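You operate a simulated robot arm through the tools that you are given. There is no shell and no other tool. Be economical: measure what you need, move in short steps, check, and stop when the job is done.

You are at the controls of a simulated robot arm. One attempt, no reset.

Task
Dry the spout marked Tea in the drying cabinet on the steel setting.
Fine: on the lower shelf, door shut; wait for the green lamp, then turn the dial to Off; leave the door shut. Set down upright: what you pick out.
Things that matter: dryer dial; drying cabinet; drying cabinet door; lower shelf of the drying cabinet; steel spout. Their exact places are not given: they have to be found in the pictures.

The check looks at the end state, three seconds after you hand in, the way a careful person would. Anything else that was tipped, shoved, dropped, spilled or broken makes it a failure.

Robot
A 7-joint arm with a four-finger gripper on a trunk, on a base that drives. Base frame: it is fixed to the floor where the robot stands at the start and does not move with it; the origin is under the middle of the robot, x ahead of it, y to its left, z up. Units: m, rad, N and s.
Its first joint turns from -1.204 to 3.002 rad. Places, roughly: dryer dial [0.7, -0.1, 1.1]; drying cabinet [1, -0.1, 0.7]; drying cabinet door [0.8, 0.1, 1.1]; lower shelf of the drying cabinet [1, 0, 0.8]. Payload 3.67 kg.
Tool frame: the origin (TCP) lies between the finger pads and is the grasp point; the fingertips stand 0.028 m ahead of it; z points along the fingers, y is the line along which they close. The gripper opens to 0.112 m. The gripper's body begins 0.073 m behind the TCP.
Orientation is told as [roll, pitch, yaw] about the base's x, y, z axes, in that order, counted from this pose: with the fingers straight down and closing along the base's y, the tool's x points along the base's -x, its y along +y and its z along -z.

Tools
- The arm moves only by the tool drive_tool. Its argument "deltas" is a list of rows, each an object (a shift or turn left out is 0, a gripper value left out holds the last) with "grip": the gripper command, from -1 (fully open) to 1 (shut), values between in proportion; "travel": the shift along the tool's x, y, z in units of 250 mm (1.0 is 250 mm), a list of three; "turn": the turn, a rotation vector about the tool's x, y, z in units of 120 degrees (1.0 is 120 degrees), a list of three. In form: [{"grip": grip, "travel": [tx, ty, tz], "turn": [rx, ry, rz]}, ...]. A call has 1 to 10 rows; each row is the pose to reach, as a shift and turn from the pose commanded when the call began, along the tool's axes at that moment. A call with a number of a shift or a turn outside -1 to 1 is refused whole. A row lasts 0.2 s, in which the tool goes at most 0.05 m and 0.15 rad; a call with a longer step from one row to the next is refused whole, and so is a gripper value outside its range. A pose out of reach is approached as far as the arm can. The call stops where the force on the tool passes 40 N (or 10 N more than at its start, if that is more) or the arm is blocked; 0.2 s more then pass. Each finger halts on what it meets, pressing with about 44 N; the grip force reading is that of the motor and also rises with nothing between the fingers. The clock runs only during rows and for 0.2 s after the last one: add rows that repeat a pose to give the fingers time. It gives the time, the measured TCP pose, the force on the tool (base axes), the opening and the grip force at its end, in the units of the frame above (readings bear some noise), with the torque about the TCP (base axes, N m) and any sound that the robot's microphone picked up.
- Cameras (640 x 400 px; columns grow to the right, rows downward): "scene" is now at [0.1414, -0.0127, 1.4065]; the picture's right is [-0.13, -0.99, -0.00], its down [-0.47, 0.06, -0.88] and it looks along [0.87, -0.11, -0.47] (base axes); focal length 231 px, centre (320, 200). "wrist" rides on the gripper at [0.06, -0.018, -0.104] in the tool frame; the picture's right is [0.29, 0.96, 0.00], its down [-0.80, 0.24, -0.55] and it looks along [-0.53, 0.16, 0.83] (tool axes); focal length 234 px, centre (320, 200).
- capture(camera): a new picture of that camera. It takes no simulated time.
- raise_lower(by): slides the trunk up (or, below 0, down) by that many m; the arm and the scene camera ride with it, the base frame stays. It gives what a move gives, with no picture.
- drive_base(legs): drives the robot by 1 to 6 legs, each [ahead, turn to the left] in m and rad, along the robot's own axes; the way and the turn of a leg run together, so that a leg with both is an arc; at most 1.5 m and 3.142 rad a leg. The arm and the cameras ride along, it lands a little off, and it stops where it bumps. It gives what a move gives.
- pan_tilt(pan, tilt): turns the head with the scene camera to pan (to the left, within 1.501 rad either way) and tilt (down, from -0.506 to 1.204), counted from straight ahead of the robot. It gives what a move gives.
- locate(camera, pixels): there is no depth. For up to 12 entries [column, row, z] of the newest picture of that camera ("zoom" is the newest enlarged one), the place [x, y] in the base frame at which the ray of that pixel passes the height z, good to about 0.002 m. It takes no simulated time.
- zoom(camera, box): a new picture of the part [left, top, right, bottom] of that camera's present view, enlarged. It takes no simulated time.
- close_job(): hands the job in; it is judged then, once.

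Go step by step. Measure first, check grasps and placings, and put right what went wrong. The budget is 80 turns and 48 pictures, counting those below and the enlarged ones. Unless the task says otherwise, let go and move clear before handing in, and close with one line.

The tools are called after ">>>" as name(argument=value, ...) on one line, values as JSON. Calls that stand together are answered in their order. drive_tool: Moves the arm, as the interface text tells. Its arguments: {"type":"object","properties":{"deltas":{"type":"array","items":{"type":"object","properties":{"grip":{"type":"number"},"travel":{"type":"array","items":{"type":"number"}},"turn":{"type":"array","items":{"type":"number"}}}}}},"required":["deltas"]} The other tools are called the same way: raise_lower (by) slides the trunk up or down; drive_base (legs) drives the base; pan_tilt (pan, tilt) turns the head that bears the scene camera; capture (camera) takes a picture; locate (camera, pixels) gives the place at which the rays of pixels pass given heights; zoom (camera, box) takes an enlarged picture of a part of a camera's view; close_job () hands the job in.

At the start:

```text
t: 0.0
ee_pos: [0.6072, -0.1903, 1.3202]
tcp_rot: [0.0, 0.0, -0.001]
force: [0.4, -0.1, 0.3]
torque: [0.01, 0.0, 0.01]
width: 0.1122
grasp_force: 0.1
trunk travel left (down, up): [-0.525, 0.315]
robot x, y, heading: [0.0002, 0.0039, -0.001]
head pan, tilt: [-0.127, 0.49]
```

scene: 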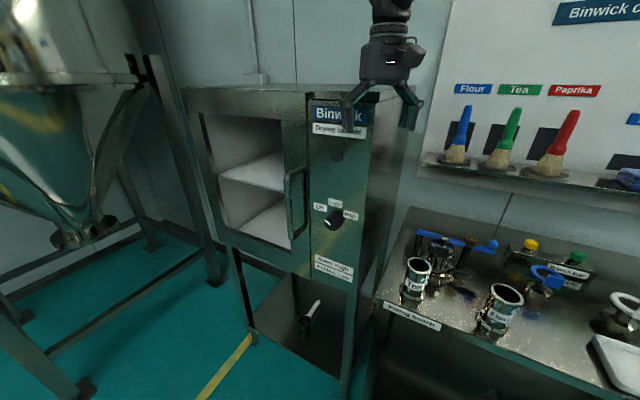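
wrist: 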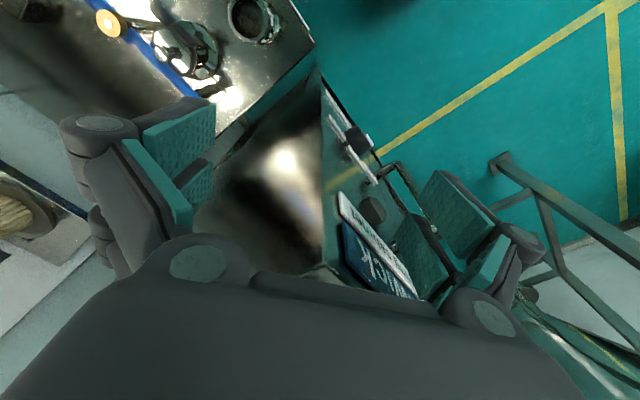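

The scene shows the cabinet around (270,190) and a bench with spouts around (415,280) and (500,310). I'll zoom in on both.

>>> zoom(camera="scene", box=[180, 70, 400, 380])

>>> zoom(camera="scene", box=[370, 210, 640, 380])

```text
1.29 times, centred on (290, 225) of scene
```

zoom: 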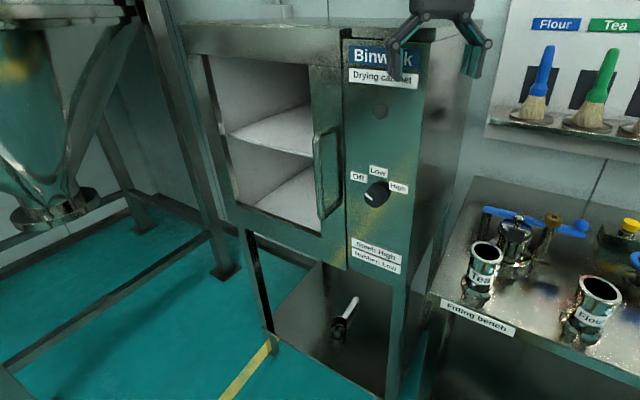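

```text
2.35 times, centred on (505, 295) of scene
```

zoom: 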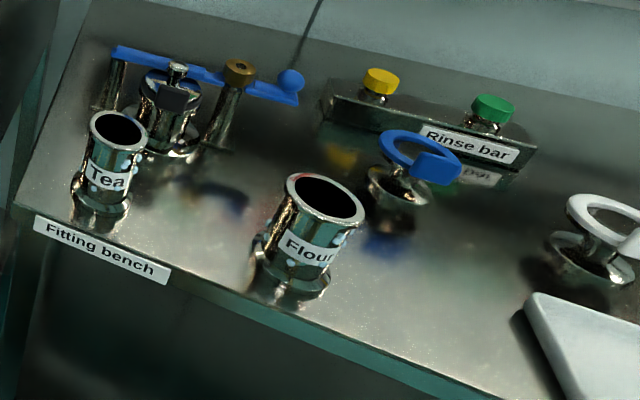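

The Tea spout is the left one, at (415,280) in the scene, and the labels read Steel: High, Rubber: Low. I'll zoom on the dial and door, and get rays for several points.

>>> zoom(camera="scene", box=[280, 130, 370, 290])

>>> locate(camera="scene", pixels=[[411, 296, 0.75], [411, 296, 0.8], [411, 296, 0.85], [411, 296, 0.9], [334, 220, 1.1], [334, 220, 1.05], [290, 245, 0.9], [290, 170, 1.1], [245, 187, 1.05], [270, 235, 0.8], [415, 264, 0.9], [415, 264, 1.0]])

>>> pan_tilt(pan=-0.8, tilt=0.7)

>>> capture(camera="scene")

```text
2.50 times, centred on (325, 210) of scene
```

zoom: 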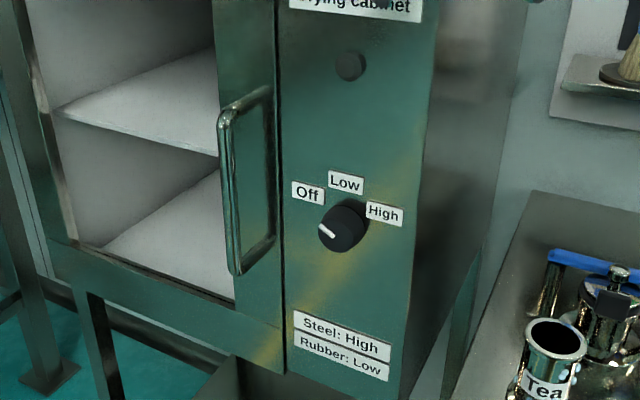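

```text
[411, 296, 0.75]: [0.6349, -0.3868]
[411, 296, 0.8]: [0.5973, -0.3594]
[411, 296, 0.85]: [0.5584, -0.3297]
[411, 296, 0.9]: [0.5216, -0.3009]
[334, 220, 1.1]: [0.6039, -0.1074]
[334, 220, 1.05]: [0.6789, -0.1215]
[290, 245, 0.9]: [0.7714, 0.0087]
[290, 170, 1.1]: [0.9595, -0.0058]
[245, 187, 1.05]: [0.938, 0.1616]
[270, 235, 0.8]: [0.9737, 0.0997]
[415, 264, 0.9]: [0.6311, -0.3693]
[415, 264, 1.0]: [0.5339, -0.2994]
```

```text
t: 1.1
ee_pos: [0.6078, -0.1911, 1.3203]
tcp_rot: [-0.001, 0.0, -0.003]
force: [0.2, 0.2, 0.7]
torque: [0.01, -0.01, 0.03]
width: 0.112
grasp_force: 0.0
trunk travel left (down, up): [-0.525, 0.315]
robot x, y, heading: [0.002, 0.0006, -0.001]
head pan, tilt: [-0.799, 0.7]
```

```text
42 pictures are left
```

scene: 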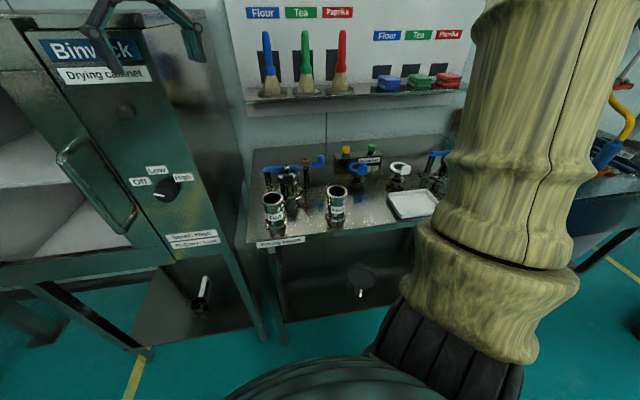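

Dial pointer is near Off; the bench is to the right of the cabinet. I'll triangulate with two camera heights.

>>> pan_tilt(pan=-0.4, tilt=0.6)

>>> capture(camera="scene")

```text
t: 1.9
ee_pos: [0.6079, -0.191, 1.3205]
tcp_rot: [-0.001, 0.001, -0.001]
force: [-1.1, -0.1, -0.1]
torque: [0.0, 0.04, 0.0]
width: 0.1122
grasp_force: 0.1
trunk travel left (down, up): [-0.525, 0.315]
robot x, y, heading: [-0.0002, 0.0016, -0.002]
head pan, tilt: [-0.4, 0.6]
```

```text
41 pictures are left
```

scene: 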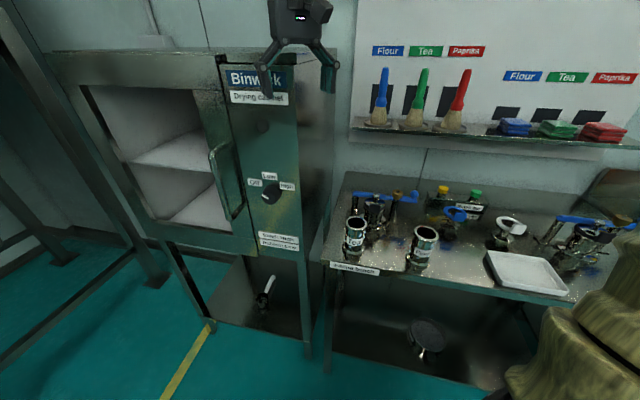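

I'll record rays for key features, then raise the trunk and repeat.

>>> locate(camera="scene", pixels=[[355, 253, 0.8], [356, 225, 0.9], [268, 192, 1.0], [214, 149, 1.0], [233, 216, 1.0], [272, 178, 1.0], [323, 260, 0.8], [255, 257, 0.9], [152, 219, 0.8], [296, 66, 1.3], [420, 264, 0.8]])

>>> raise_lower(by=0.3)

>>> capture(camera="scene")

```text
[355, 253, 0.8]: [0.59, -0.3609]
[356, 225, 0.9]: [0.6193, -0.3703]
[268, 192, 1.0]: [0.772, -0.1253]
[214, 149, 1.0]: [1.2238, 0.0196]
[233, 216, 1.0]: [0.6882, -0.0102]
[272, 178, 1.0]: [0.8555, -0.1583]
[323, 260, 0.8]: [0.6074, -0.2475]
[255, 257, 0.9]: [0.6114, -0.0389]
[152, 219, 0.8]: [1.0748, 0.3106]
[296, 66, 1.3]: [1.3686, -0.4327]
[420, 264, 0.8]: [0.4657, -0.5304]
```

```text
t: 4.9
ee_pos: [0.6077, -0.1904, 1.6189]
tcp_rot: [-0.001, -0.001, -0.001]
force: [-0.7, 0.4, 0.1]
torque: [-0.03, -0.03, 0.01]
width: 0.1121
grasp_force: 0.1
trunk travel left (down, up): [-0.825, 0.015]
robot x, y, heading: [0.0043, 0.0011, 0.005]
head pan, tilt: [-0.4, 0.6]
```

```text
40 pictures are left
```

scene: 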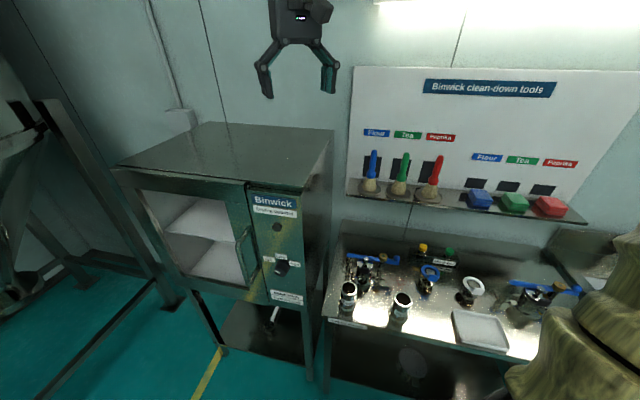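

>>> zoom(camera="scene", box=[110, 110, 470, 335])

```text
1.78 times, centred on (290, 222) of scene
```

zoom: 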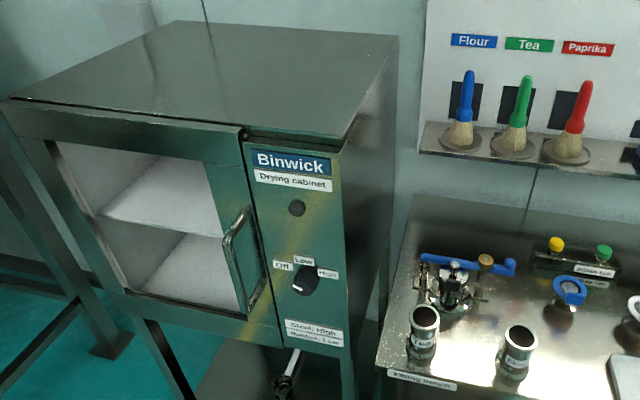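

>>> locate(camera="zoom", pixels=[[421, 364, 0.8], [425, 317, 0.9], [304, 283, 1.0], [304, 260, 1.0], [375, 364, 0.8], [340, 153, 1.3], [250, 209, 1.0], [256, 310, 1.0], [144, 292, 0.8], [11, 103, 1.3], [280, 347, 0.9], [246, 312, 0.8]])

```text
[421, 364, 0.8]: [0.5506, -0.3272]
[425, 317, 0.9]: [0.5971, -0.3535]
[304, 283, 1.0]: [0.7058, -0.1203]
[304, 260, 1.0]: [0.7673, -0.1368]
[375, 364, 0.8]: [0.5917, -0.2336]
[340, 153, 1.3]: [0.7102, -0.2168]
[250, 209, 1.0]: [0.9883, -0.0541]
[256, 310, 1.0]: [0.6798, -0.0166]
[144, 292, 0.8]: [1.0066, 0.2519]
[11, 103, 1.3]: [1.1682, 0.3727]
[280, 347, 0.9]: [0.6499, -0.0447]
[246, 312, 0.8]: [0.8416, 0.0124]
```

Cabinet and bench share a yaw of about -35°, with the front facing left-toward me. Tea spout is near (0.555,-0.325), bench z≈0.86. I want to move the base left, so I check for space there first.

>>> pan_tilt(pan=1.1, tilt=0.7)

>>> capture(camera="scene")

```text
t: 6.5
ee_pos: [0.6077, -0.1901, 1.6199]
tcp_rot: [0.0, 0.0, -0.001]
force: [-0.4, -0.2, 0.4]
torque: [0.0, -0.02, 0.04]
width: 0.1118
grasp_force: 0.0
trunk travel left (down, up): [-0.825, 0.015]
robot x, y, heading: [0.0014, 0.0003, -0.003]
head pan, tilt: [1.1, 0.7]
```

```text
38 pictures are left
```

scene: 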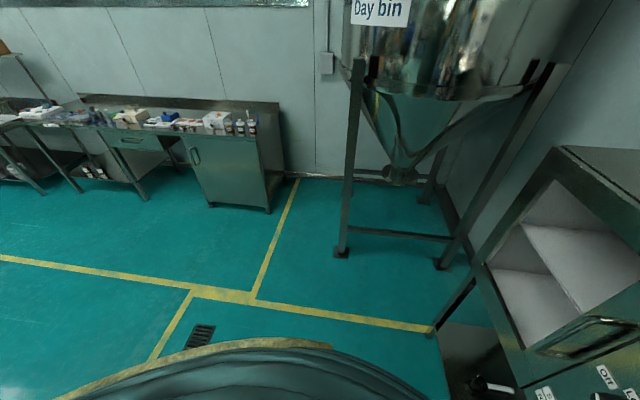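

The left side is clear, so I'll drive: turn right, reverse, turn back, go ahead.

>>> drive_base(legs=[[0, -1.395], [-0.45, 0], [0, 0.785], [0.22, 0]])

>>> pan_tilt(pan=0.0, tilt=0.6)

>>> raise_lower(by=-0.3)

>>> capture(camera="scene")

```text
t: 16.0
ee_pos: [0.4959, -0.178, 1.6192]
tcp_rot: [0.0, 0.0, -0.592]
force: [0.0, -0.3, 0.0]
torque: [-0.01, 0.0, -0.03]
width: 0.1119
grasp_force: 0.0
trunk travel left (down, up): [-0.825, 0.015]
robot x, y, heading: [0.098, 0.3217, -0.592]
head pan, tilt: [1.1, 0.7]
```

```text
t: 17.3
ee_pos: [0.4956, -0.1765, 1.6205]
tcp_rot: [0.001, 0.001, -0.592]
force: [0.0, 0.0, -1.0]
torque: [-0.03, -0.01, 0.01]
width: 0.112
grasp_force: 0.0
trunk travel left (down, up): [-0.825, 0.015]
robot x, y, heading: [0.0963, 0.3184, -0.587]
head pan, tilt: [0.0, 0.6]
```

```text
t: 20.3
ee_pos: [0.4954, -0.1767, 1.3206]
tcp_rot: [0.001, 0.002, -0.592]
force: [-0.2, 0.1, 0.0]
torque: [0.0, 0.02, 0.0]
width: 0.1121
grasp_force: 0.2
trunk travel left (down, up): [-0.525, 0.315]
robot x, y, heading: [0.0956, 0.3204, -0.591]
head pan, tilt: [0.0, 0.6]
```

```text
37 pictures are left
```

scene: 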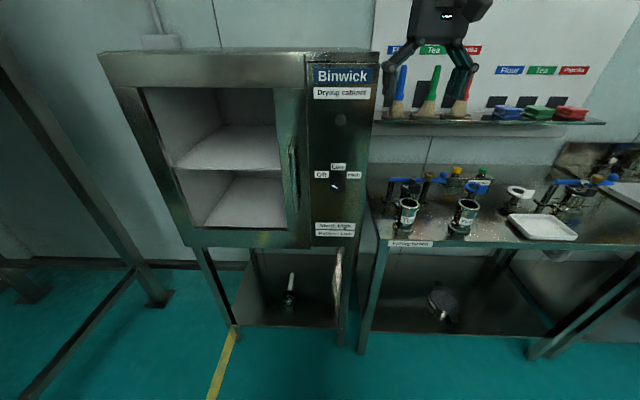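

The view is now square to the cabinet. I'll retract 0.1 m and begin turning the wrist 180° about the tool axis so the camera ends on top when the tool is horizontal.

>>> drive_tool(deltas=[{"travel": [0.2, 0, 0]}, {"travel": [0.4, 0, 0], "turn": [0, 0, 0.0714]}, {"travel": [0.4, 0, 0], "turn": [0, 0, 0.1428]}, {"travel": [0.4, 0, 0], "turn": [0, 0, 0.2142]}, {"travel": [0.4, 0, 0], "turn": [0, 0, 0.2856]}, {"travel": [0.4, 0, 0], "turn": [0, 0, 0.357]}, {"travel": [0.4, 0, 0], "turn": [0, 0, 0.4284]}, {"travel": [0.4, 0, 0], "turn": [0, 0, 0.4998]}, {"travel": [0.4, 0, 0], "turn": [0, 0, 0.5712]}, {"travel": [0.4, 0, 0], "turn": [0, 0, 0.6426]}])

>>> drive_tool(deltas=[{"turn": [0, 0, 0.0714]}, {"turn": [0, 0, 0.1428]}, {"turn": [0, 0, 0.2142]}, {"turn": [0, 0, 0.2856]}, {"turn": [0, 0, 0.357]}, {"turn": [0, 0, 0.4284]}, {"turn": [0, 0, 0.4998]}, {"turn": [0, 0, 0.5712]}, {"turn": [0, 0, 0.6426]}, {"turn": [0, 0, 0.714]}])

```text
t: 22.5
ee_pos: [0.4132, -0.1207, 1.3203]
tcp_rot: [0.0, 0.0, -1.939]
force: [0.3, 0.2, 0.7]
torque: [0.02, 0.01, -0.01]
width: 0.1121
grasp_force: 0.1
trunk travel left (down, up): [-0.525, 0.315]
robot x, y, heading: [0.1001, 0.3152, -0.587]
head pan, tilt: [0.0, 0.6]
```

```text
t: 24.7
ee_pos: [0.5455, -0.2155, 1.2986]
tcp_rot: [0.001, -0.006, 2.85]
force: [0.6, -0.4, 0.0]
torque: [-0.06, 0.02, 0.0]
width: 0.1117
grasp_force: 0.0
out of reach, approached as far as the arm can: row 6, 7, 8, 9, 10
trunk travel left (down, up): [-0.525, 0.315]
robot x, y, heading: [0.0954, 0.3172, -0.594]
head pan, tilt: [0.0, 0.6]
```

Orientation almost reached but the arm was stretched. I'll tilt the tool forward, easing it toward me.

>>> drive_tool(deltas=[{"turn": [0, 0.0714, 0]}, {"turn": [0, 0.1428, 0]}, {"turn": [0, 0.2142, 0]}, {"turn": [0, 0.2856, 0]}, {"turn": [0, 0.357, 0]}, {"turn": [0, 0.4284, 0]}, {"turn": [0, 0.4998, 0]}, {"turn": [0, 0.5712, 0]}, {"turn": [0, 0.6426, 0]}, {"turn": [0, 0.714, 0]}])

>>> capture(camera="scene")

```text
t: 25.2
ee_pos: [0.5755, -0.2374, 1.2916]
tcp_rot: [-0.001, 0.182, 2.856]
force: [-17.9, 9.4, 10.9]
torque: [0.84, -0.35, 1.36]
width: 0.1119
grasp_force: 0.6
out of reach, approached as far as the arm can: row 1, 2
trunk travel left (down, up): [-0.525, 0.315]
robot x, y, heading: [0.0972, 0.3189, -0.59]
head pan, tilt: [0.0, 0.6]
stopped in row 2: the force on the tool passed its limit at 65 N (the readings are from after the stop); the commanded pose is now the measured one
```

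```text
36 pictures are left
```

scene: 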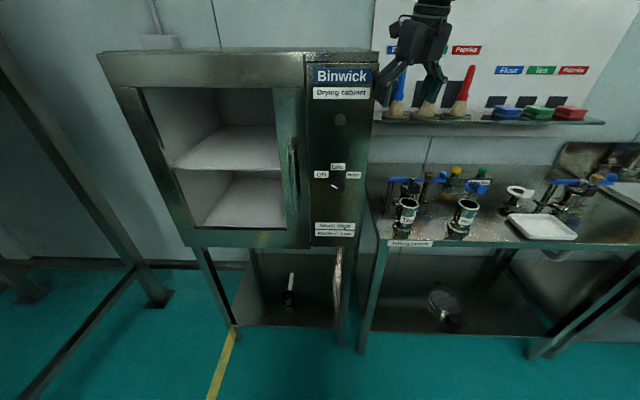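

A finger touched the cabinet's right edge; nothing appears moved. I'll back the base straight away first.

>>> drive_base(legs=[[-0.25, 0]])

```text
t: 27.0
ee_pos: [0.3694, -0.0955, 1.2924]
tcp_rot: [0.0, 0.183, 2.855]
force: [0.7, 0.2, -0.5]
torque: [-0.02, -0.01, -0.01]
width: 0.112
grasp_force: 0.1
trunk travel left (down, up): [-0.525, 0.315]
robot x, y, heading: [-0.1101, 0.4564, -0.594]
head pan, tilt: [0.0, 0.6]
```

>>> drive_tool(deltas=[{"travel": [-0.1, 0, 0.1], "turn": [0, 0.0714, 0]}, {"travel": [-0.2, 0, 0.2], "turn": [0, 0.1428, 0]}, {"travel": [-0.3, 0, 0.3], "turn": [0, 0.2142, 0]}, {"travel": [-0.4, 0, 0.4], "turn": [0, 0.2856, 0]}, {"travel": [-0.4, 0, 0.5], "turn": [0, 0.357, 0]}, {"travel": [-0.4, 0, 0.5], "turn": [0, 0.4284, 0]}, {"travel": [-0.4, 0, 0.5], "turn": [0, 0.4998, 0]}, {"travel": [-0.4, 0, 0.5], "turn": [0, 0.5712, 0]}, {"travel": [-0.4, 0, 0.5], "turn": [0, 0.6426, 0]}, {"travel": [-0.4, 0, 0.5], "turn": [0, 0.6426, 0]}])

>>> capture(camera="scene")

```text
t: 29.2
ee_pos: [0.3021, -0.091, 1.1554]
tcp_rot: [-0.229, 1.529, 2.624]
force: [0.6, -1.3, -0.8]
torque: [0.0, -0.04, 0.0]
width: 0.1119
grasp_force: 0.0
out of reach, approached as far as the arm can: row 1, 2, 3, 4, 5, 9, 10
trunk travel left (down, up): [-0.525, 0.315]
robot x, y, heading: [-0.1097, 0.4577, -0.594]
head pan, tilt: [0.0, 0.6]
```

```text
35 pictures are left
```

scene: 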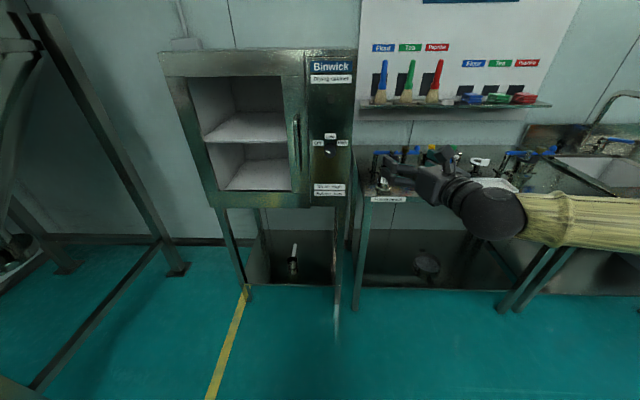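

The tool is now horizontal (pointing ~0.3 rad left of straight ahead). I'll turn it to face the cabinet squarely.

>>> drive_tool(deltas=[{"turn": [-0.0714, 0, 0]}, {"turn": [-0.143, 0.01, 0]}, {"turn": [-0.143, 0.02, 0]}])

>>> capture(camera="wrist")

```text
refused: row 2 steps farther than a row can; nothing moved
```

```text
34 pictures are left
```

wrist: 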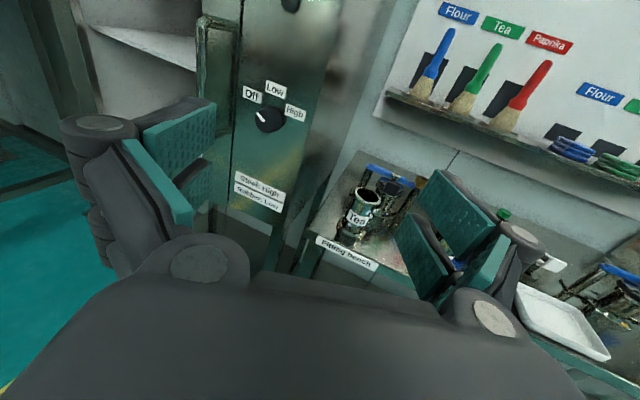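

The wrist view clearly shows the dial pointing to Off and the Tea spout near (362,215). Fix the refused turn.

>>> drive_tool(deltas=[{"turn": [-0.07, 0, 0]}, {"turn": [-0.14, 0.005, 0]}, {"turn": [-0.142, 0.02, 0]}, {"turn": [-0.142, 0.02, 0]}])

>>> capture(camera="wrist")

```text
t: 30.2
ee_pos: [0.3218, -0.0927, 1.1575]
tcp_rot: [1.645, 1.567, -2.079]
force: [-0.3, -0.6, 0.5]
torque: [0.0, -0.02, -0.02]
width: 0.1121
grasp_force: 0.0
out of reach, approached as far as the arm can: row 1, 2, 3, 4
trunk travel left (down, up): [-0.525, 0.315]
robot x, y, heading: [-0.1089, 0.459, -0.59]
head pan, tilt: [0.0, 0.6]
```

```text
33 pictures are left
```

wrist: 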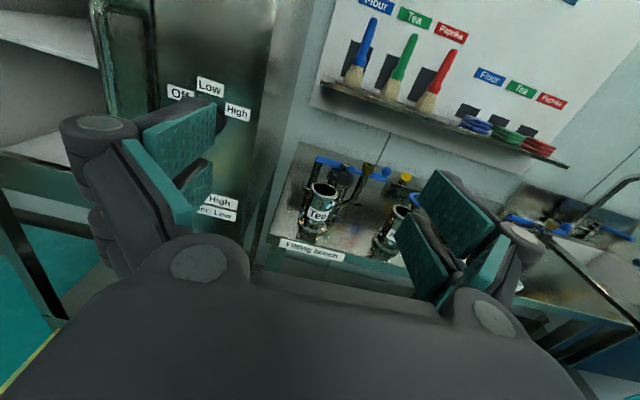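

Tool is square now. Zoom for precise rays of the spout, then I'll shift left and triangulate.

>>> zoom(camera="wrist", box=[160, 70, 460, 270])

```text
2.00 times, centred on (310, 170) of wrist
```

zoom: 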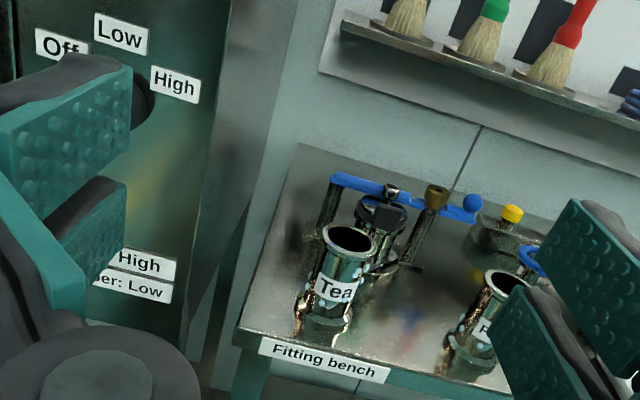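

>>> locate(camera="zoom", pixels=[[349, 240, 0.95], [349, 240, 0.9], [325, 320, 0.87], [325, 320, 0.85], [262, 347, 0.85], [262, 347, 0.8], [388, 380, 0.85], [388, 380, 0.8], [175, 83, 1.1], [175, 83, 1.05], [140, 265, 0.9], [140, 265, 0.95]])

>>> drive_tool(deltas=[{"travel": [0, -0.18, 0]}, {"travel": [0, -0.36, 0]}, {"travel": [0, -0.54, 0]}, {"travel": [0, -0.72, 0]}, {"travel": [0, -0.9, 0]}, {"travel": [0, -0.9, 0]}])

>>> zoom(camera="wrist", box=[160, 0, 640, 300])

```text
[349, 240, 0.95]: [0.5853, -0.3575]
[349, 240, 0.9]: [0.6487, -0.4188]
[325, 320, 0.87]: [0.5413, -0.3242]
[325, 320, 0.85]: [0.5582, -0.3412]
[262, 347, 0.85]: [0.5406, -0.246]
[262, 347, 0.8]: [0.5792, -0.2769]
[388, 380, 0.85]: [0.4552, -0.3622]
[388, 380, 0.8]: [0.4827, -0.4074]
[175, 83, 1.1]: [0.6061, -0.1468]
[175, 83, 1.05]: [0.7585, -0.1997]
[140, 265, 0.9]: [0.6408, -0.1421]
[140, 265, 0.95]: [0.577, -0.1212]
```

```text
t: 31.6
ee_pos: [0.4453, 0.0918, 1.1569]
tcp_rot: [1.692, 1.567, -2.036]
force: [-0.3, -1.5, 0.2]
torque: [0.03, 0.01, 0.02]
width: 0.1121
grasp_force: 0.0
trunk travel left (down, up): [-0.525, 0.315]
robot x, y, heading: [-0.1094, 0.4546, -0.59]
head pan, tilt: [0.0, 0.6]
```

```text
1.33 times, centred on (400, 150) of wrist
```

zoom: 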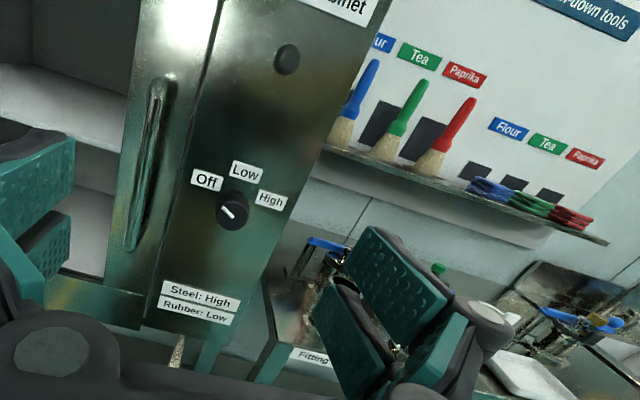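

>>> locate(camera="zoom", pixels=[[270, 200, 1.1], [270, 200, 1.05], [224, 298, 0.9], [224, 298, 0.95], [294, 347, 0.85], [294, 347, 0.8], [231, 211, 1.1], [231, 211, 1.05], [159, 85, 1.2], [159, 85, 1.15], [130, 245, 1.0], [287, 59, 1.15]])

```text
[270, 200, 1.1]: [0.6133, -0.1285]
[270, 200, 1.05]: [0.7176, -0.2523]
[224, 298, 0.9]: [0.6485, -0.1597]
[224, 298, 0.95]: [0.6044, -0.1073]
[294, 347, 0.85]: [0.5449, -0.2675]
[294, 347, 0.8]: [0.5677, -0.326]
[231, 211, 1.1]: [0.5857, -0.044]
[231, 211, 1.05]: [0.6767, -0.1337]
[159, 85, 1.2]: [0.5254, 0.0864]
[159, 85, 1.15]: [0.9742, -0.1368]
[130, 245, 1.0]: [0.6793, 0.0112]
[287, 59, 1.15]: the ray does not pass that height
```

Triangulated in a cabinet-aligned frame (f forward, l left). Panel plane is f≈0.62, dial is at l≈0.272, z≈1.06, and the handle bar is at f≈0.57, l≈0.388, z 0.99–1.18. I'll drive ahead 0.15 and look at the handle.

>>> drive_base(legs=[[0.15, 0]])

>>> capture(camera="wrist")

```text
t: 33.0
ee_pos: [0.5731, 0.0067, 1.1579]
tcp_rot: [1.258, 1.565, -2.469]
force: [-0.3, -0.1, -1.0]
torque: [0.01, 0.0, 0.01]
width: 0.1121
grasp_force: 0.0
trunk travel left (down, up): [-0.525, 0.315]
robot x, y, heading: [0.0143, 0.3728, -0.594]
head pan, tilt: [0.0, 0.6]
```

```text
30 pictures are left
```

wrist: 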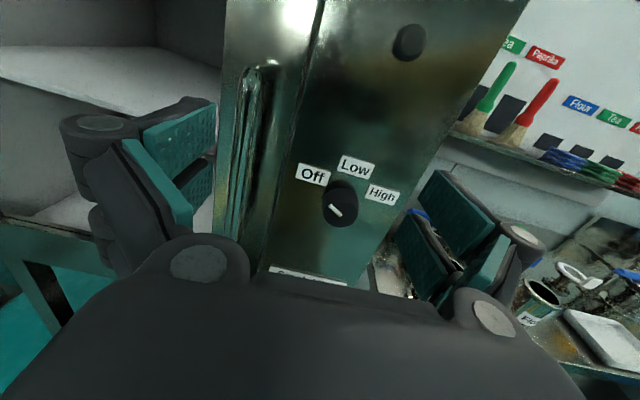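

>>> zoom(camera="wrist", box=[220, 130, 420, 255])

>>> locate(camera="wrist", pixels=[[341, 203, 1.1], [341, 203, 1.05], [253, 75, 1.2], [253, 75, 1.15], [236, 230, 1.05], [236, 230, 1.0], [314, 175, 1.1], [356, 167, 1.1], [383, 194, 1.1], [314, 175, 1.05], [356, 167, 1.05], [383, 194, 1.05]])

```text
3.20 times, centred on (320, 192) of wrist
```

zoom: 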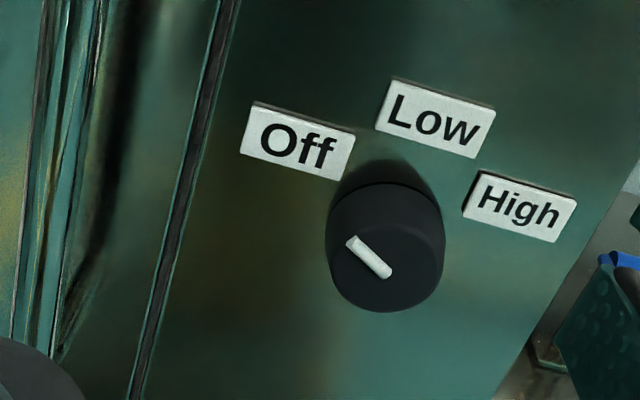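

```text
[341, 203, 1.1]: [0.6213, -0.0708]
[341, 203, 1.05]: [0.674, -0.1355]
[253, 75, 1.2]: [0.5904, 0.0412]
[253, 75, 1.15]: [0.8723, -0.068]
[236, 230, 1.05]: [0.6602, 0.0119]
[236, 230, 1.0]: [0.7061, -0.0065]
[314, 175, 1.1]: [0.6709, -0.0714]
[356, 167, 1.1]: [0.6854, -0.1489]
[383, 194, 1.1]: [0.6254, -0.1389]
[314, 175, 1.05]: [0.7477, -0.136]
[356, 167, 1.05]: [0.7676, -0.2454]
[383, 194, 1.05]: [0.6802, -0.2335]
```

Geometry is consistent: dial axis at l=0.267, z=1.061, labels at ±60°, and handle at l≈0.387. I'll line up with the handle and move part-way in.

>>> drive_tool(deltas=[{"travel": [-0.1, -0.09, 0]}, {"travel": [-0.2, -0.17, 0]}, {"travel": [-0.292, -0.249, 0]}, {"travel": [-0.292, -0.249, 0.16]}, {"travel": [-0.292, -0.249, 0.16]}])

>>> capture(camera="wrist")

```text
t: 34.2
ee_pos: [0.6391, 0.0402, 1.0834]
tcp_rot: [1.677, 1.565, -2.051]
force: [0.1, -0.7, -0.3]
torque: [-0.01, 0.01, -0.03]
width: 0.112
grasp_force: 0.1
trunk travel left (down, up): [-0.525, 0.315]
robot x, y, heading: [0.0163, 0.3714, -0.592]
head pan, tilt: [0.0, 0.6]
```

```text
28 pictures are left
```

wrist: 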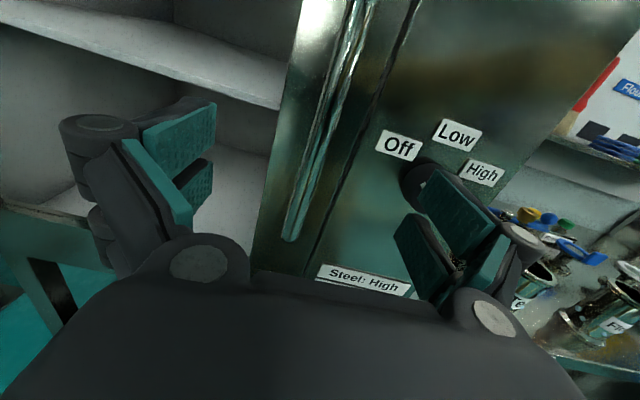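

Aligned; the bar is between the fingers. I'll advance and close.

>>> drive_tool(deltas=[{"travel": [0, 0, 0.15], "grip": -1}, {"travel": [0, 0, 0.26], "grip": -1}, {"travel": [0, 0, 0.26], "grip": 0.2}, {"travel": [0, 0, 0.26], "grip": 1}, {"travel": [0, 0, 0.26], "grip": 1}, {"travel": [0, 0, 0.26], "grip": 1}, {"travel": [0, 0, 0.26], "grip": 1}])

>>> capture(camera="wrist")

```text
t: 35.8
ee_pos: [0.6945, 0.0039, 1.0825]
tcp_rot: [1.514, 1.566, -2.209]
force: [8.3, 9.5, -0.4]
torque: [1.21, -0.63, 0.12]
width: 0.0167
grasp_force: 44.9
trunk travel left (down, up): [-0.525, 0.315]
robot x, y, heading: [0.0198, 0.3685, -0.588]
head pan, tilt: [0.0, 0.6]
```

```text
27 pictures are left
```

wrist: 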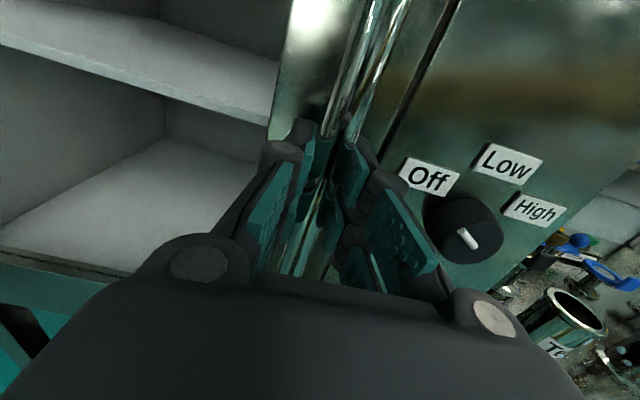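

Bar gripped (16.7 mm). Pull the door open along the arc, first ~0.5 rad.

>>> drive_tool(deltas=[{"travel": [0, -0.012, -0.068], "turn": [-0.017, 0, 0]}, {"travel": [0, -0.025, -0.135], "turn": [-0.033, 0, 0]}, {"travel": [0, -0.044, -0.2], "turn": [-0.05, 0, 0]}, {"travel": [0, -0.064, -0.266], "turn": [-0.067, 0, 0]}, {"travel": [0, -0.09, -0.33], "turn": [-0.083, 0, 0]}, {"travel": [0, -0.115, -0.394], "turn": [-0.1, 0, 0]}, {"travel": [0, -0.147, -0.455], "turn": [-0.117, 0, 0]}, {"travel": [0, -0.179, -0.515], "turn": [-0.134, 0, 0]}, {"travel": [0, -0.217, -0.573], "turn": [-0.15, 0, 0]}, {"travel": [0, -0.255, -0.63], "turn": [-0.167, 0, 0]}])

```text
t: 38.0
ee_pos: [0.5958, 0.1398, 1.082]
tcp_rot: [1.37, 1.564, -2.701]
force: [-5.1, -2.4, -7.8]
torque: [0.15, -1.33, 0.15]
width: 0.017
grasp_force: 45.1
trunk travel left (down, up): [-0.525, 0.315]
robot x, y, heading: [0.0149, 0.3754, -0.594]
head pan, tilt: [0.0, 0.6]
stopped in row 10: the force on the tool passed its limit at 41 N (the readings are from after the stop); the commanded pose is now the measured one
```

Door is ~26° open and the data refits to a radius of 0.37. Continue the arc.

>>> drive_tool(deltas=[{"travel": [0, -0.019, -0.069], "turn": [-0.014, 0, 0]}, {"travel": [0, -0.039, -0.138], "turn": [-0.028, 0, 0]}, {"travel": [0, -0.095, -0.276], "turn": [-0.056, 0, 0]}, {"travel": [0, -0.164, -0.408], "turn": [-0.085, 0, 0]}, {"travel": [0, -0.247, -0.532], "turn": [-0.114, 0, 0]}, {"travel": [0, -0.341, -0.648], "turn": [-0.142, 0, 0]}, {"travel": [0, -0.446, -0.754], "turn": [-0.171, 0, 0]}, {"travel": [0, -0.446, -0.754], "turn": [-0.171, 0, 0]}])

>>> capture(camera="scene")

```text
t: 38.9
ee_pos: [0.5694, 0.2133, 1.0831]
tcp_rot: [1.58, 1.563, -2.614]
force: [-11.3, -3.4, -2.2]
torque: [-0.14, -1.55, 0.12]
width: 0.0172
grasp_force: 45.5
trunk travel left (down, up): [-0.525, 0.315]
robot x, y, heading: [0.0138, 0.3729, -0.596]
head pan, tilt: [0.0, 0.6]
stopped in row 4: the force on the tool passed its limit at 49 N (the readings are from after the stop); the commanded pose is now the measured one
```

```text
26 pictures are left
```

scene: 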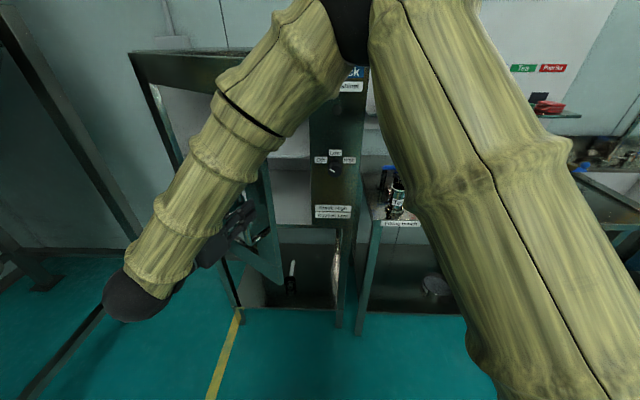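

Door ~38° open. I'll relax and re-clamp to relieve twist, then continue along the arc more slowly.

>>> drive_tool(deltas=[{"grip": 0.4}, {"grip": 1}, {"grip": 1}, {"travel": [0, -0.02, -0.055], "turn": [-0.011, 0, 0], "grip": 1}, {"travel": [0, -0.043, -0.111], "turn": [-0.023, 0, 0]}, {"travel": [0, -0.075, -0.177], "turn": [-0.037, 0, 0]}, {"travel": [0, -0.11, -0.244], "turn": [-0.052, 0, 0]}, {"travel": [0, -0.148, -0.307], "turn": [-0.066, 0, 0]}, {"travel": [0, -0.19, -0.37], "turn": [-0.08, 0, 0]}, {"travel": [0, -0.235, -0.43], "turn": [-0.095, 0, 0]}])

```text
t: 39.8
ee_pos: [0.5671, 0.2138, 1.0845]
tcp_rot: [1.557, 1.56, -2.648]
force: [-20.6, -5.8, -1.6]
torque: [0.56, -1.45, -0.35]
width: 0.0177
grasp_force: 44.9
trunk travel left (down, up): [-0.525, 0.315]
robot x, y, heading: [0.0199, 0.3733, -0.598]
head pan, tilt: [0.0, 0.6]
stopped in row 4: the force on the tool passed its limit at 43 N (the readings are from after the stop); the commanded pose is now the measured one
```

Force keeps rising on the bar; I'll release, back away, and look.

>>> drive_tool(deltas=[{"grip": -1}, {"grip": -1}, {"grip": -1}, {"travel": [0, 0, -0.15]}, {"travel": [0, 0, -0.3]}, {"travel": [0, 0, -0.4]}, {"travel": [0, 0, -0.4]}])

>>> capture(camera="wrist")

>>> capture(camera="scene")

```text
t: 41.3
ee_pos: [0.5292, 0.2571, 1.0612]
tcp_rot: [0.069, 1.402, 2.085]
force: [0.3, -0.1, 0.6]
torque: [0.03, -0.01, -0.01]
width: 0.1119
grasp_force: 0.0
out of reach, approached as far as the arm can: row 6, 7
trunk travel left (down, up): [-0.525, 0.315]
robot x, y, heading: [0.014, 0.3768, -0.6]
head pan, tilt: [0.0, 0.6]
stopped in row 7: the arm was blocked; the commanded pose is now the measured one
```

```text
25 pictures are left
```

wrist: 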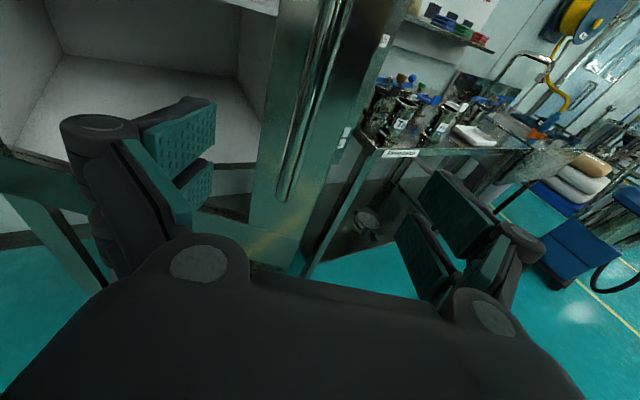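

```text
24 pictures are left
```

scene: 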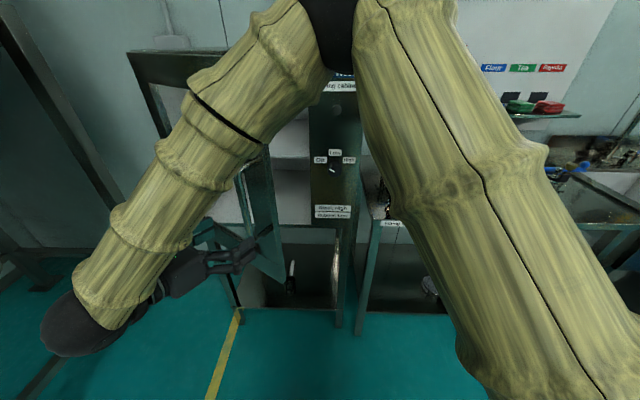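

The arm is cramped near its inner limit. I'll back the base 0.22 m and realign the tool straight ahead, gripper closed, for pushing the door from inside.

>>> drive_base(legs=[[-0.22, 0]])

>>> drive_tool(deltas=[{"travel": [0, 0.15, 0], "grip": 1, "turn": [0.06, 0, 0]}, {"travel": [0, 0.3, 0], "turn": [0.12, 0, 0]}, {"travel": [0, 0.45, 0], "turn": [0.18, 0.02, 0]}, {"travel": [0, 0.6, 0], "turn": [0.24, 0.05, 0]}, {"travel": [0, 0.6, 0], "turn": [0.24, 0.05, 0]}])

>>> capture(camera="scene")

```text
t: 43.0
ee_pos: [0.3421, 0.3818, 1.0611]
tcp_rot: [0.065, 1.408, 2.078]
force: [-0.3, -0.3, -0.1]
torque: [-0.02, 0.02, 0.01]
width: 0.1119
grasp_force: 0.0
trunk travel left (down, up): [-0.525, 0.315]
robot x, y, heading: [-0.1674, 0.4992, -0.599]
head pan, tilt: [0.0, 0.6]
```

```text
t: 44.2
ee_pos: [0.2648, 0.3537, 1.0638]
tcp_rot: [-0.742, 1.504, 1.772]
force: [-0.7, -0.1, -0.1]
torque: [-0.03, -0.02, 0.06]
width: 0.0
grasp_force: 35.7
out of reach, approached as far as the arm can: row 4, 5
trunk travel left (down, up): [-0.525, 0.315]
robot x, y, heading: [-0.1691, 0.4985, -0.591]
head pan, tilt: [0.0, 0.6]
```

```text
23 pictures are left
```

scene: 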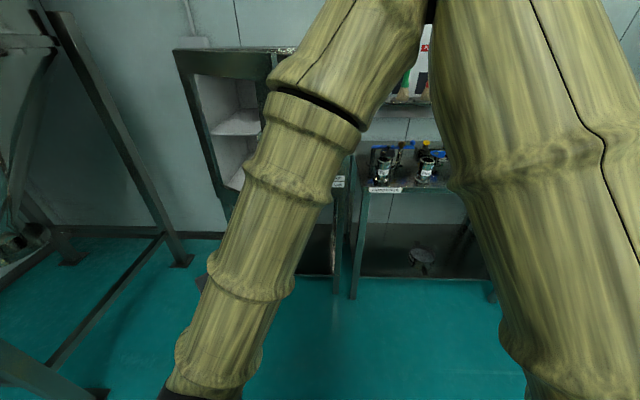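

Now straight ahead. Extend forward, slightly right, and look.

>>> drive_tool(deltas=[{"travel": [0, 0.05, 0.15], "turn": [0.018, 0.03, 0]}, {"travel": [0, 0.1, 0.3], "turn": [0.018, 0.03, 0]}, {"travel": [0, 0.15, 0.45], "turn": [0.018, 0.03, 0]}, {"travel": [0, 0.2, 0.6], "turn": [0.018, 0.03, 0]}, {"travel": [0, 0.2, 0.72], "turn": [0.018, 0.03, 0]}, {"travel": [0, 0.2, 0.72], "turn": [0.018, 0.03, 0]}])

>>> capture(camera="wrist")

>>> capture(camera="scene")

```text
t: 45.6
ee_pos: [0.3805, 0.2132, 1.0511]
tcp_rot: [-1.913, 1.523, 0.64]
force: [-0.7, 0.9, -0.5]
torque: [0.0, 0.01, -0.04]
width: 0.0
grasp_force: 35.6
out of reach, approached as far as the arm can: row 1
trunk travel left (down, up): [-0.525, 0.315]
robot x, y, heading: [-0.1719, 0.5, -0.594]
head pan, tilt: [0.0, 0.6]
```

```text
22 pictures are left
```

wrist: 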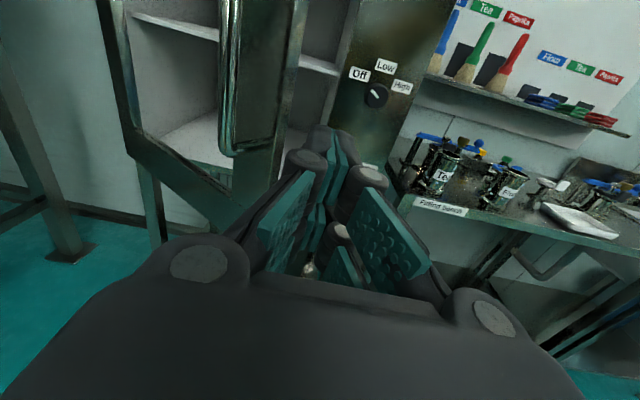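

```text
21 pictures are left
```

scene: 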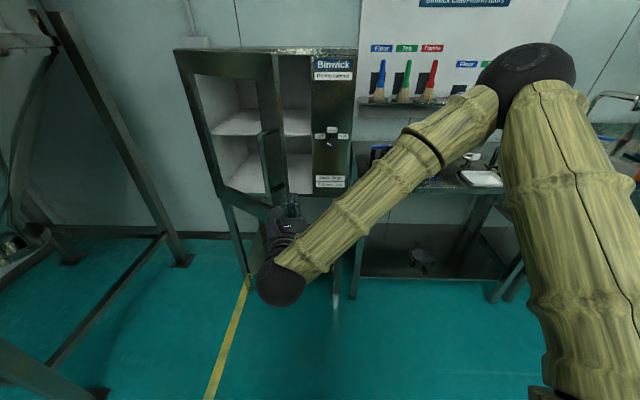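

>>> locate(camera="wrist", pixels=[[290, 110, 1.1], [290, 110, 1.05], [290, 110, 1.0], [225, 140, 1.05], [225, 140, 1.0]])

>>> locate(camera="scene", pixels=[[282, 80, 1.3], [286, 150, 1.1], [286, 150, 1.0], [286, 190, 0.9]])

```text
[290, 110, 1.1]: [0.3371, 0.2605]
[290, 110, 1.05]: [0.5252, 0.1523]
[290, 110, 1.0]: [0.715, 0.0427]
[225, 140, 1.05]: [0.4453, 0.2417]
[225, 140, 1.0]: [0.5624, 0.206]
```

```text
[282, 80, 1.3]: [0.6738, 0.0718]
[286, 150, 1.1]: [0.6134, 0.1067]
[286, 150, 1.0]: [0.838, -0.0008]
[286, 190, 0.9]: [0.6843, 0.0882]
```

Door edge is at about f≈0.40, l≈0.42 (door ~33° open). I'll insert the closed fingers just right of the edge, then sweep along the opening arc.

>>> drive_tool(deltas=[{"travel": [0, 0.03, 0.17]}, {"travel": [0, 0.056, 0.34]}, {"travel": [0, 0.056, 0.51]}, {"travel": [0, 0.056, 0.68]}, {"travel": [0, 0.056, 0.85]}, {"travel": [0, 0.056, 0.85]}])

>>> capture(camera="wrist")

```text
t: 47.0
ee_pos: [0.5454, 0.0778, 1.0544]
tcp_rot: [-1.914, 1.523, 0.64]
force: [0.4, 0.4, -0.2]
torque: [0.02, -0.03, 0.0]
width: 0.0001
grasp_force: 35.4
trunk travel left (down, up): [-0.525, 0.315]
robot x, y, heading: [-0.1672, 0.4987, -0.59]
head pan, tilt: [0.0, 0.6]
```

```text
20 pictures are left
```

wrist: 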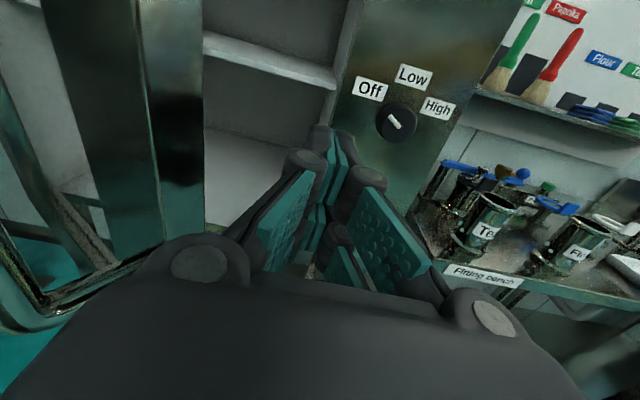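

The fingers are past the door edge, which shows at (205,120). Sweep left along the arc.

>>> drive_tool(deltas=[{"travel": [0, -0.1, 0]}, {"travel": [0, -0.19, -0.02]}, {"travel": [0, -0.29, -0.132]}, {"travel": [0, -0.4, -0.248]}, {"travel": [0, -0.52, -0.352]}, {"travel": [0, -0.65, -0.448]}, {"travel": [0, -0.79, -0.526]}, {"travel": [0, -0.93, -0.592]}, {"travel": [0, -0.93, -0.592]}])

>>> capture(camera="wrist")

```text
t: 47.6
ee_pos: [0.5648, 0.1148, 1.0517]
tcp_rot: [-1.813, 1.53, 0.729]
force: [-13.5, -5.8, -0.7]
torque: [-0.12, 0.17, 0.37]
width: 0.0
grasp_force: 36.3
trunk travel left (down, up): [-0.525, 0.315]
robot x, y, heading: [-0.171, 0.497, -0.602]
head pan, tilt: [0.0, 0.6]
stopped in row 3: the force on the tool passed its limit at 48 N (the readings are from after the stop); the commanded pose is now the measured one
```

```text
19 pictures are left
```

wrist: 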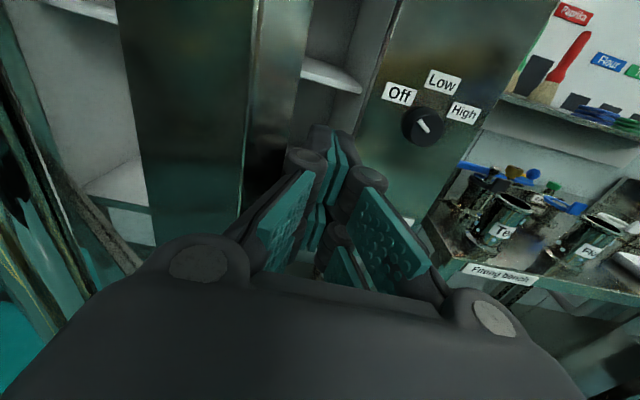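

Pushing sideways on the edge has poor leverage at this angle. I'll yaw the tool left ~0.7 rad to hook behind the door, so I can pull along its swing direction.

>>> drive_tool(deltas=[{"travel": [0, 0.08, 0]}, {"travel": [0, 0.08, 0.04], "turn": [0.0667, 0, 0]}, {"travel": [0, 0.08, 0.08], "turn": [0.1334, 0, 0]}, {"travel": [0, 0.08, 0.08], "turn": [0.2, 0, 0]}, {"travel": [0, 0.08, 0.08], "turn": [0.2667, 0, 0]}, {"travel": [0, 0.08, 0.08], "turn": [0.333, 0, 0]}, {"travel": [0, 0.08, 0.08], "turn": [0.333, 0, 0]}])

```text
t: 49.2
ee_pos: [0.5699, 0.0881, 1.0535]
tcp_rot: [-2.531, 1.529, 0.708]
force: [-0.2, 0.1, -0.1]
torque: [-0.04, 0.03, 0.02]
width: 0.0
grasp_force: 36.4
trunk travel left (down, up): [-0.525, 0.315]
robot x, y, heading: [-0.1666, 0.4941, -0.603]
head pan, tilt: [0.0, 0.6]
```

Hooked behind the door now (heading +0.69). Sweep with the swing.

>>> drive_tool(deltas=[{"travel": [0, -0.07, 0.02]}, {"travel": [0, -0.13, 0.04]}, {"travel": [0, -0.2, 0.03], "turn": [-0.006, 0, 0]}, {"travel": [0, -0.27, 0.015], "turn": [-0.013, 0, 0]}, {"travel": [0, -0.34, 0.0], "turn": [-0.03, 0, 0]}, {"travel": [0, -0.41, -0.012], "turn": [-0.052, 0, 0]}, {"travel": [0, -0.48, -0.02], "turn": [-0.075, 0, 0]}, {"travel": [0, -0.55, -0.025], "turn": [-0.096, 0, 0]}, {"travel": [0, -0.62, -0.029], "turn": [-0.118, 0, 0]}, {"travel": [0, -0.7, -0.027], "turn": [-0.14, 0, 0]}])

```text
t: 51.4
ee_pos: [0.5449, 0.2604, 1.058]
tcp_rot: [-2.231, 1.529, 0.714]
force: [0.3, -0.2, 0.0]
torque: [-0.05, 0.02, 0.01]
width: 0.0001
grasp_force: 35.9
trunk travel left (down, up): [-0.525, 0.315]
robot x, y, heading: [-0.1662, 0.4949, -0.595]
head pan, tilt: [0.0, 0.6]
```

>>> capture(camera="wrist")

```text
18 pictures are left
```

wrist: 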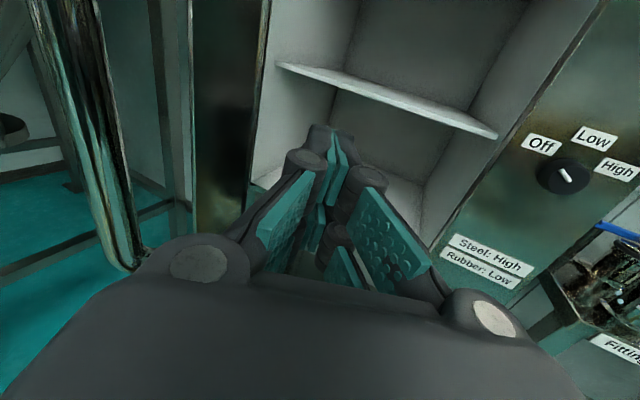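

Door is around 55° open. Continue sweeping toward 90°.

>>> drive_tool(deltas=[{"travel": [0, -0.12, -0.02], "turn": [-0.035, 0, 0]}, {"travel": [0, -0.231, -0.04], "turn": [-0.069, 0, 0]}, {"travel": [0, -0.31, -0.045], "turn": [-0.095, 0, 0]}, {"travel": [0, -0.387, -0.047], "turn": [-0.117, 0, 0]}, {"travel": [0, -0.467, -0.043], "turn": [-0.135, 0, 0]}, {"travel": [0, -0.546, -0.039], "turn": [-0.15, 0, 0]}, {"travel": [0, -0.625, -0.03], "turn": [-0.17, 0, 0]}, {"travel": [0, -0.701, -0.016], "turn": [-0.188, 0, 0]}, {"travel": [0, -0.78, 0.005], "turn": [-0.188, 0, 0]}, {"travel": [0, -0.9, 0.027], "turn": [-0.188, 0, 0]}])

>>> capture(camera="scene")

```text
t: 53.6
ee_pos: [0.5959, 0.4812, 1.0663]
tcp_rot: [-1.846, 1.527, 0.705]
force: [0.0, 0.7, -0.2]
torque: [-0.03, -0.05, -0.01]
width: 0.0002
grasp_force: 35.7
trunk travel left (down, up): [-0.525, 0.315]
robot x, y, heading: [-0.1727, 0.4953, -0.599]
head pan, tilt: [0.0, 0.6]
```

```text
17 pictures are left
```

scene: 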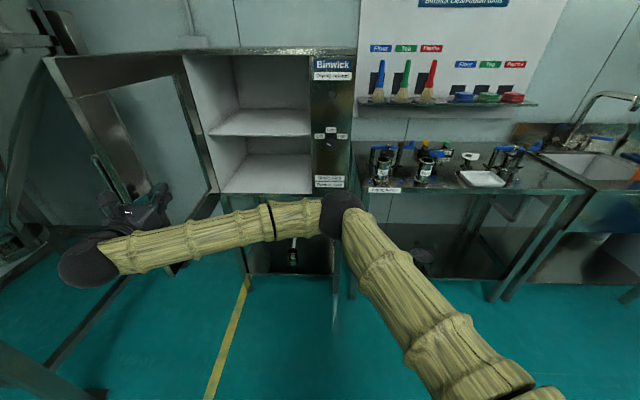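

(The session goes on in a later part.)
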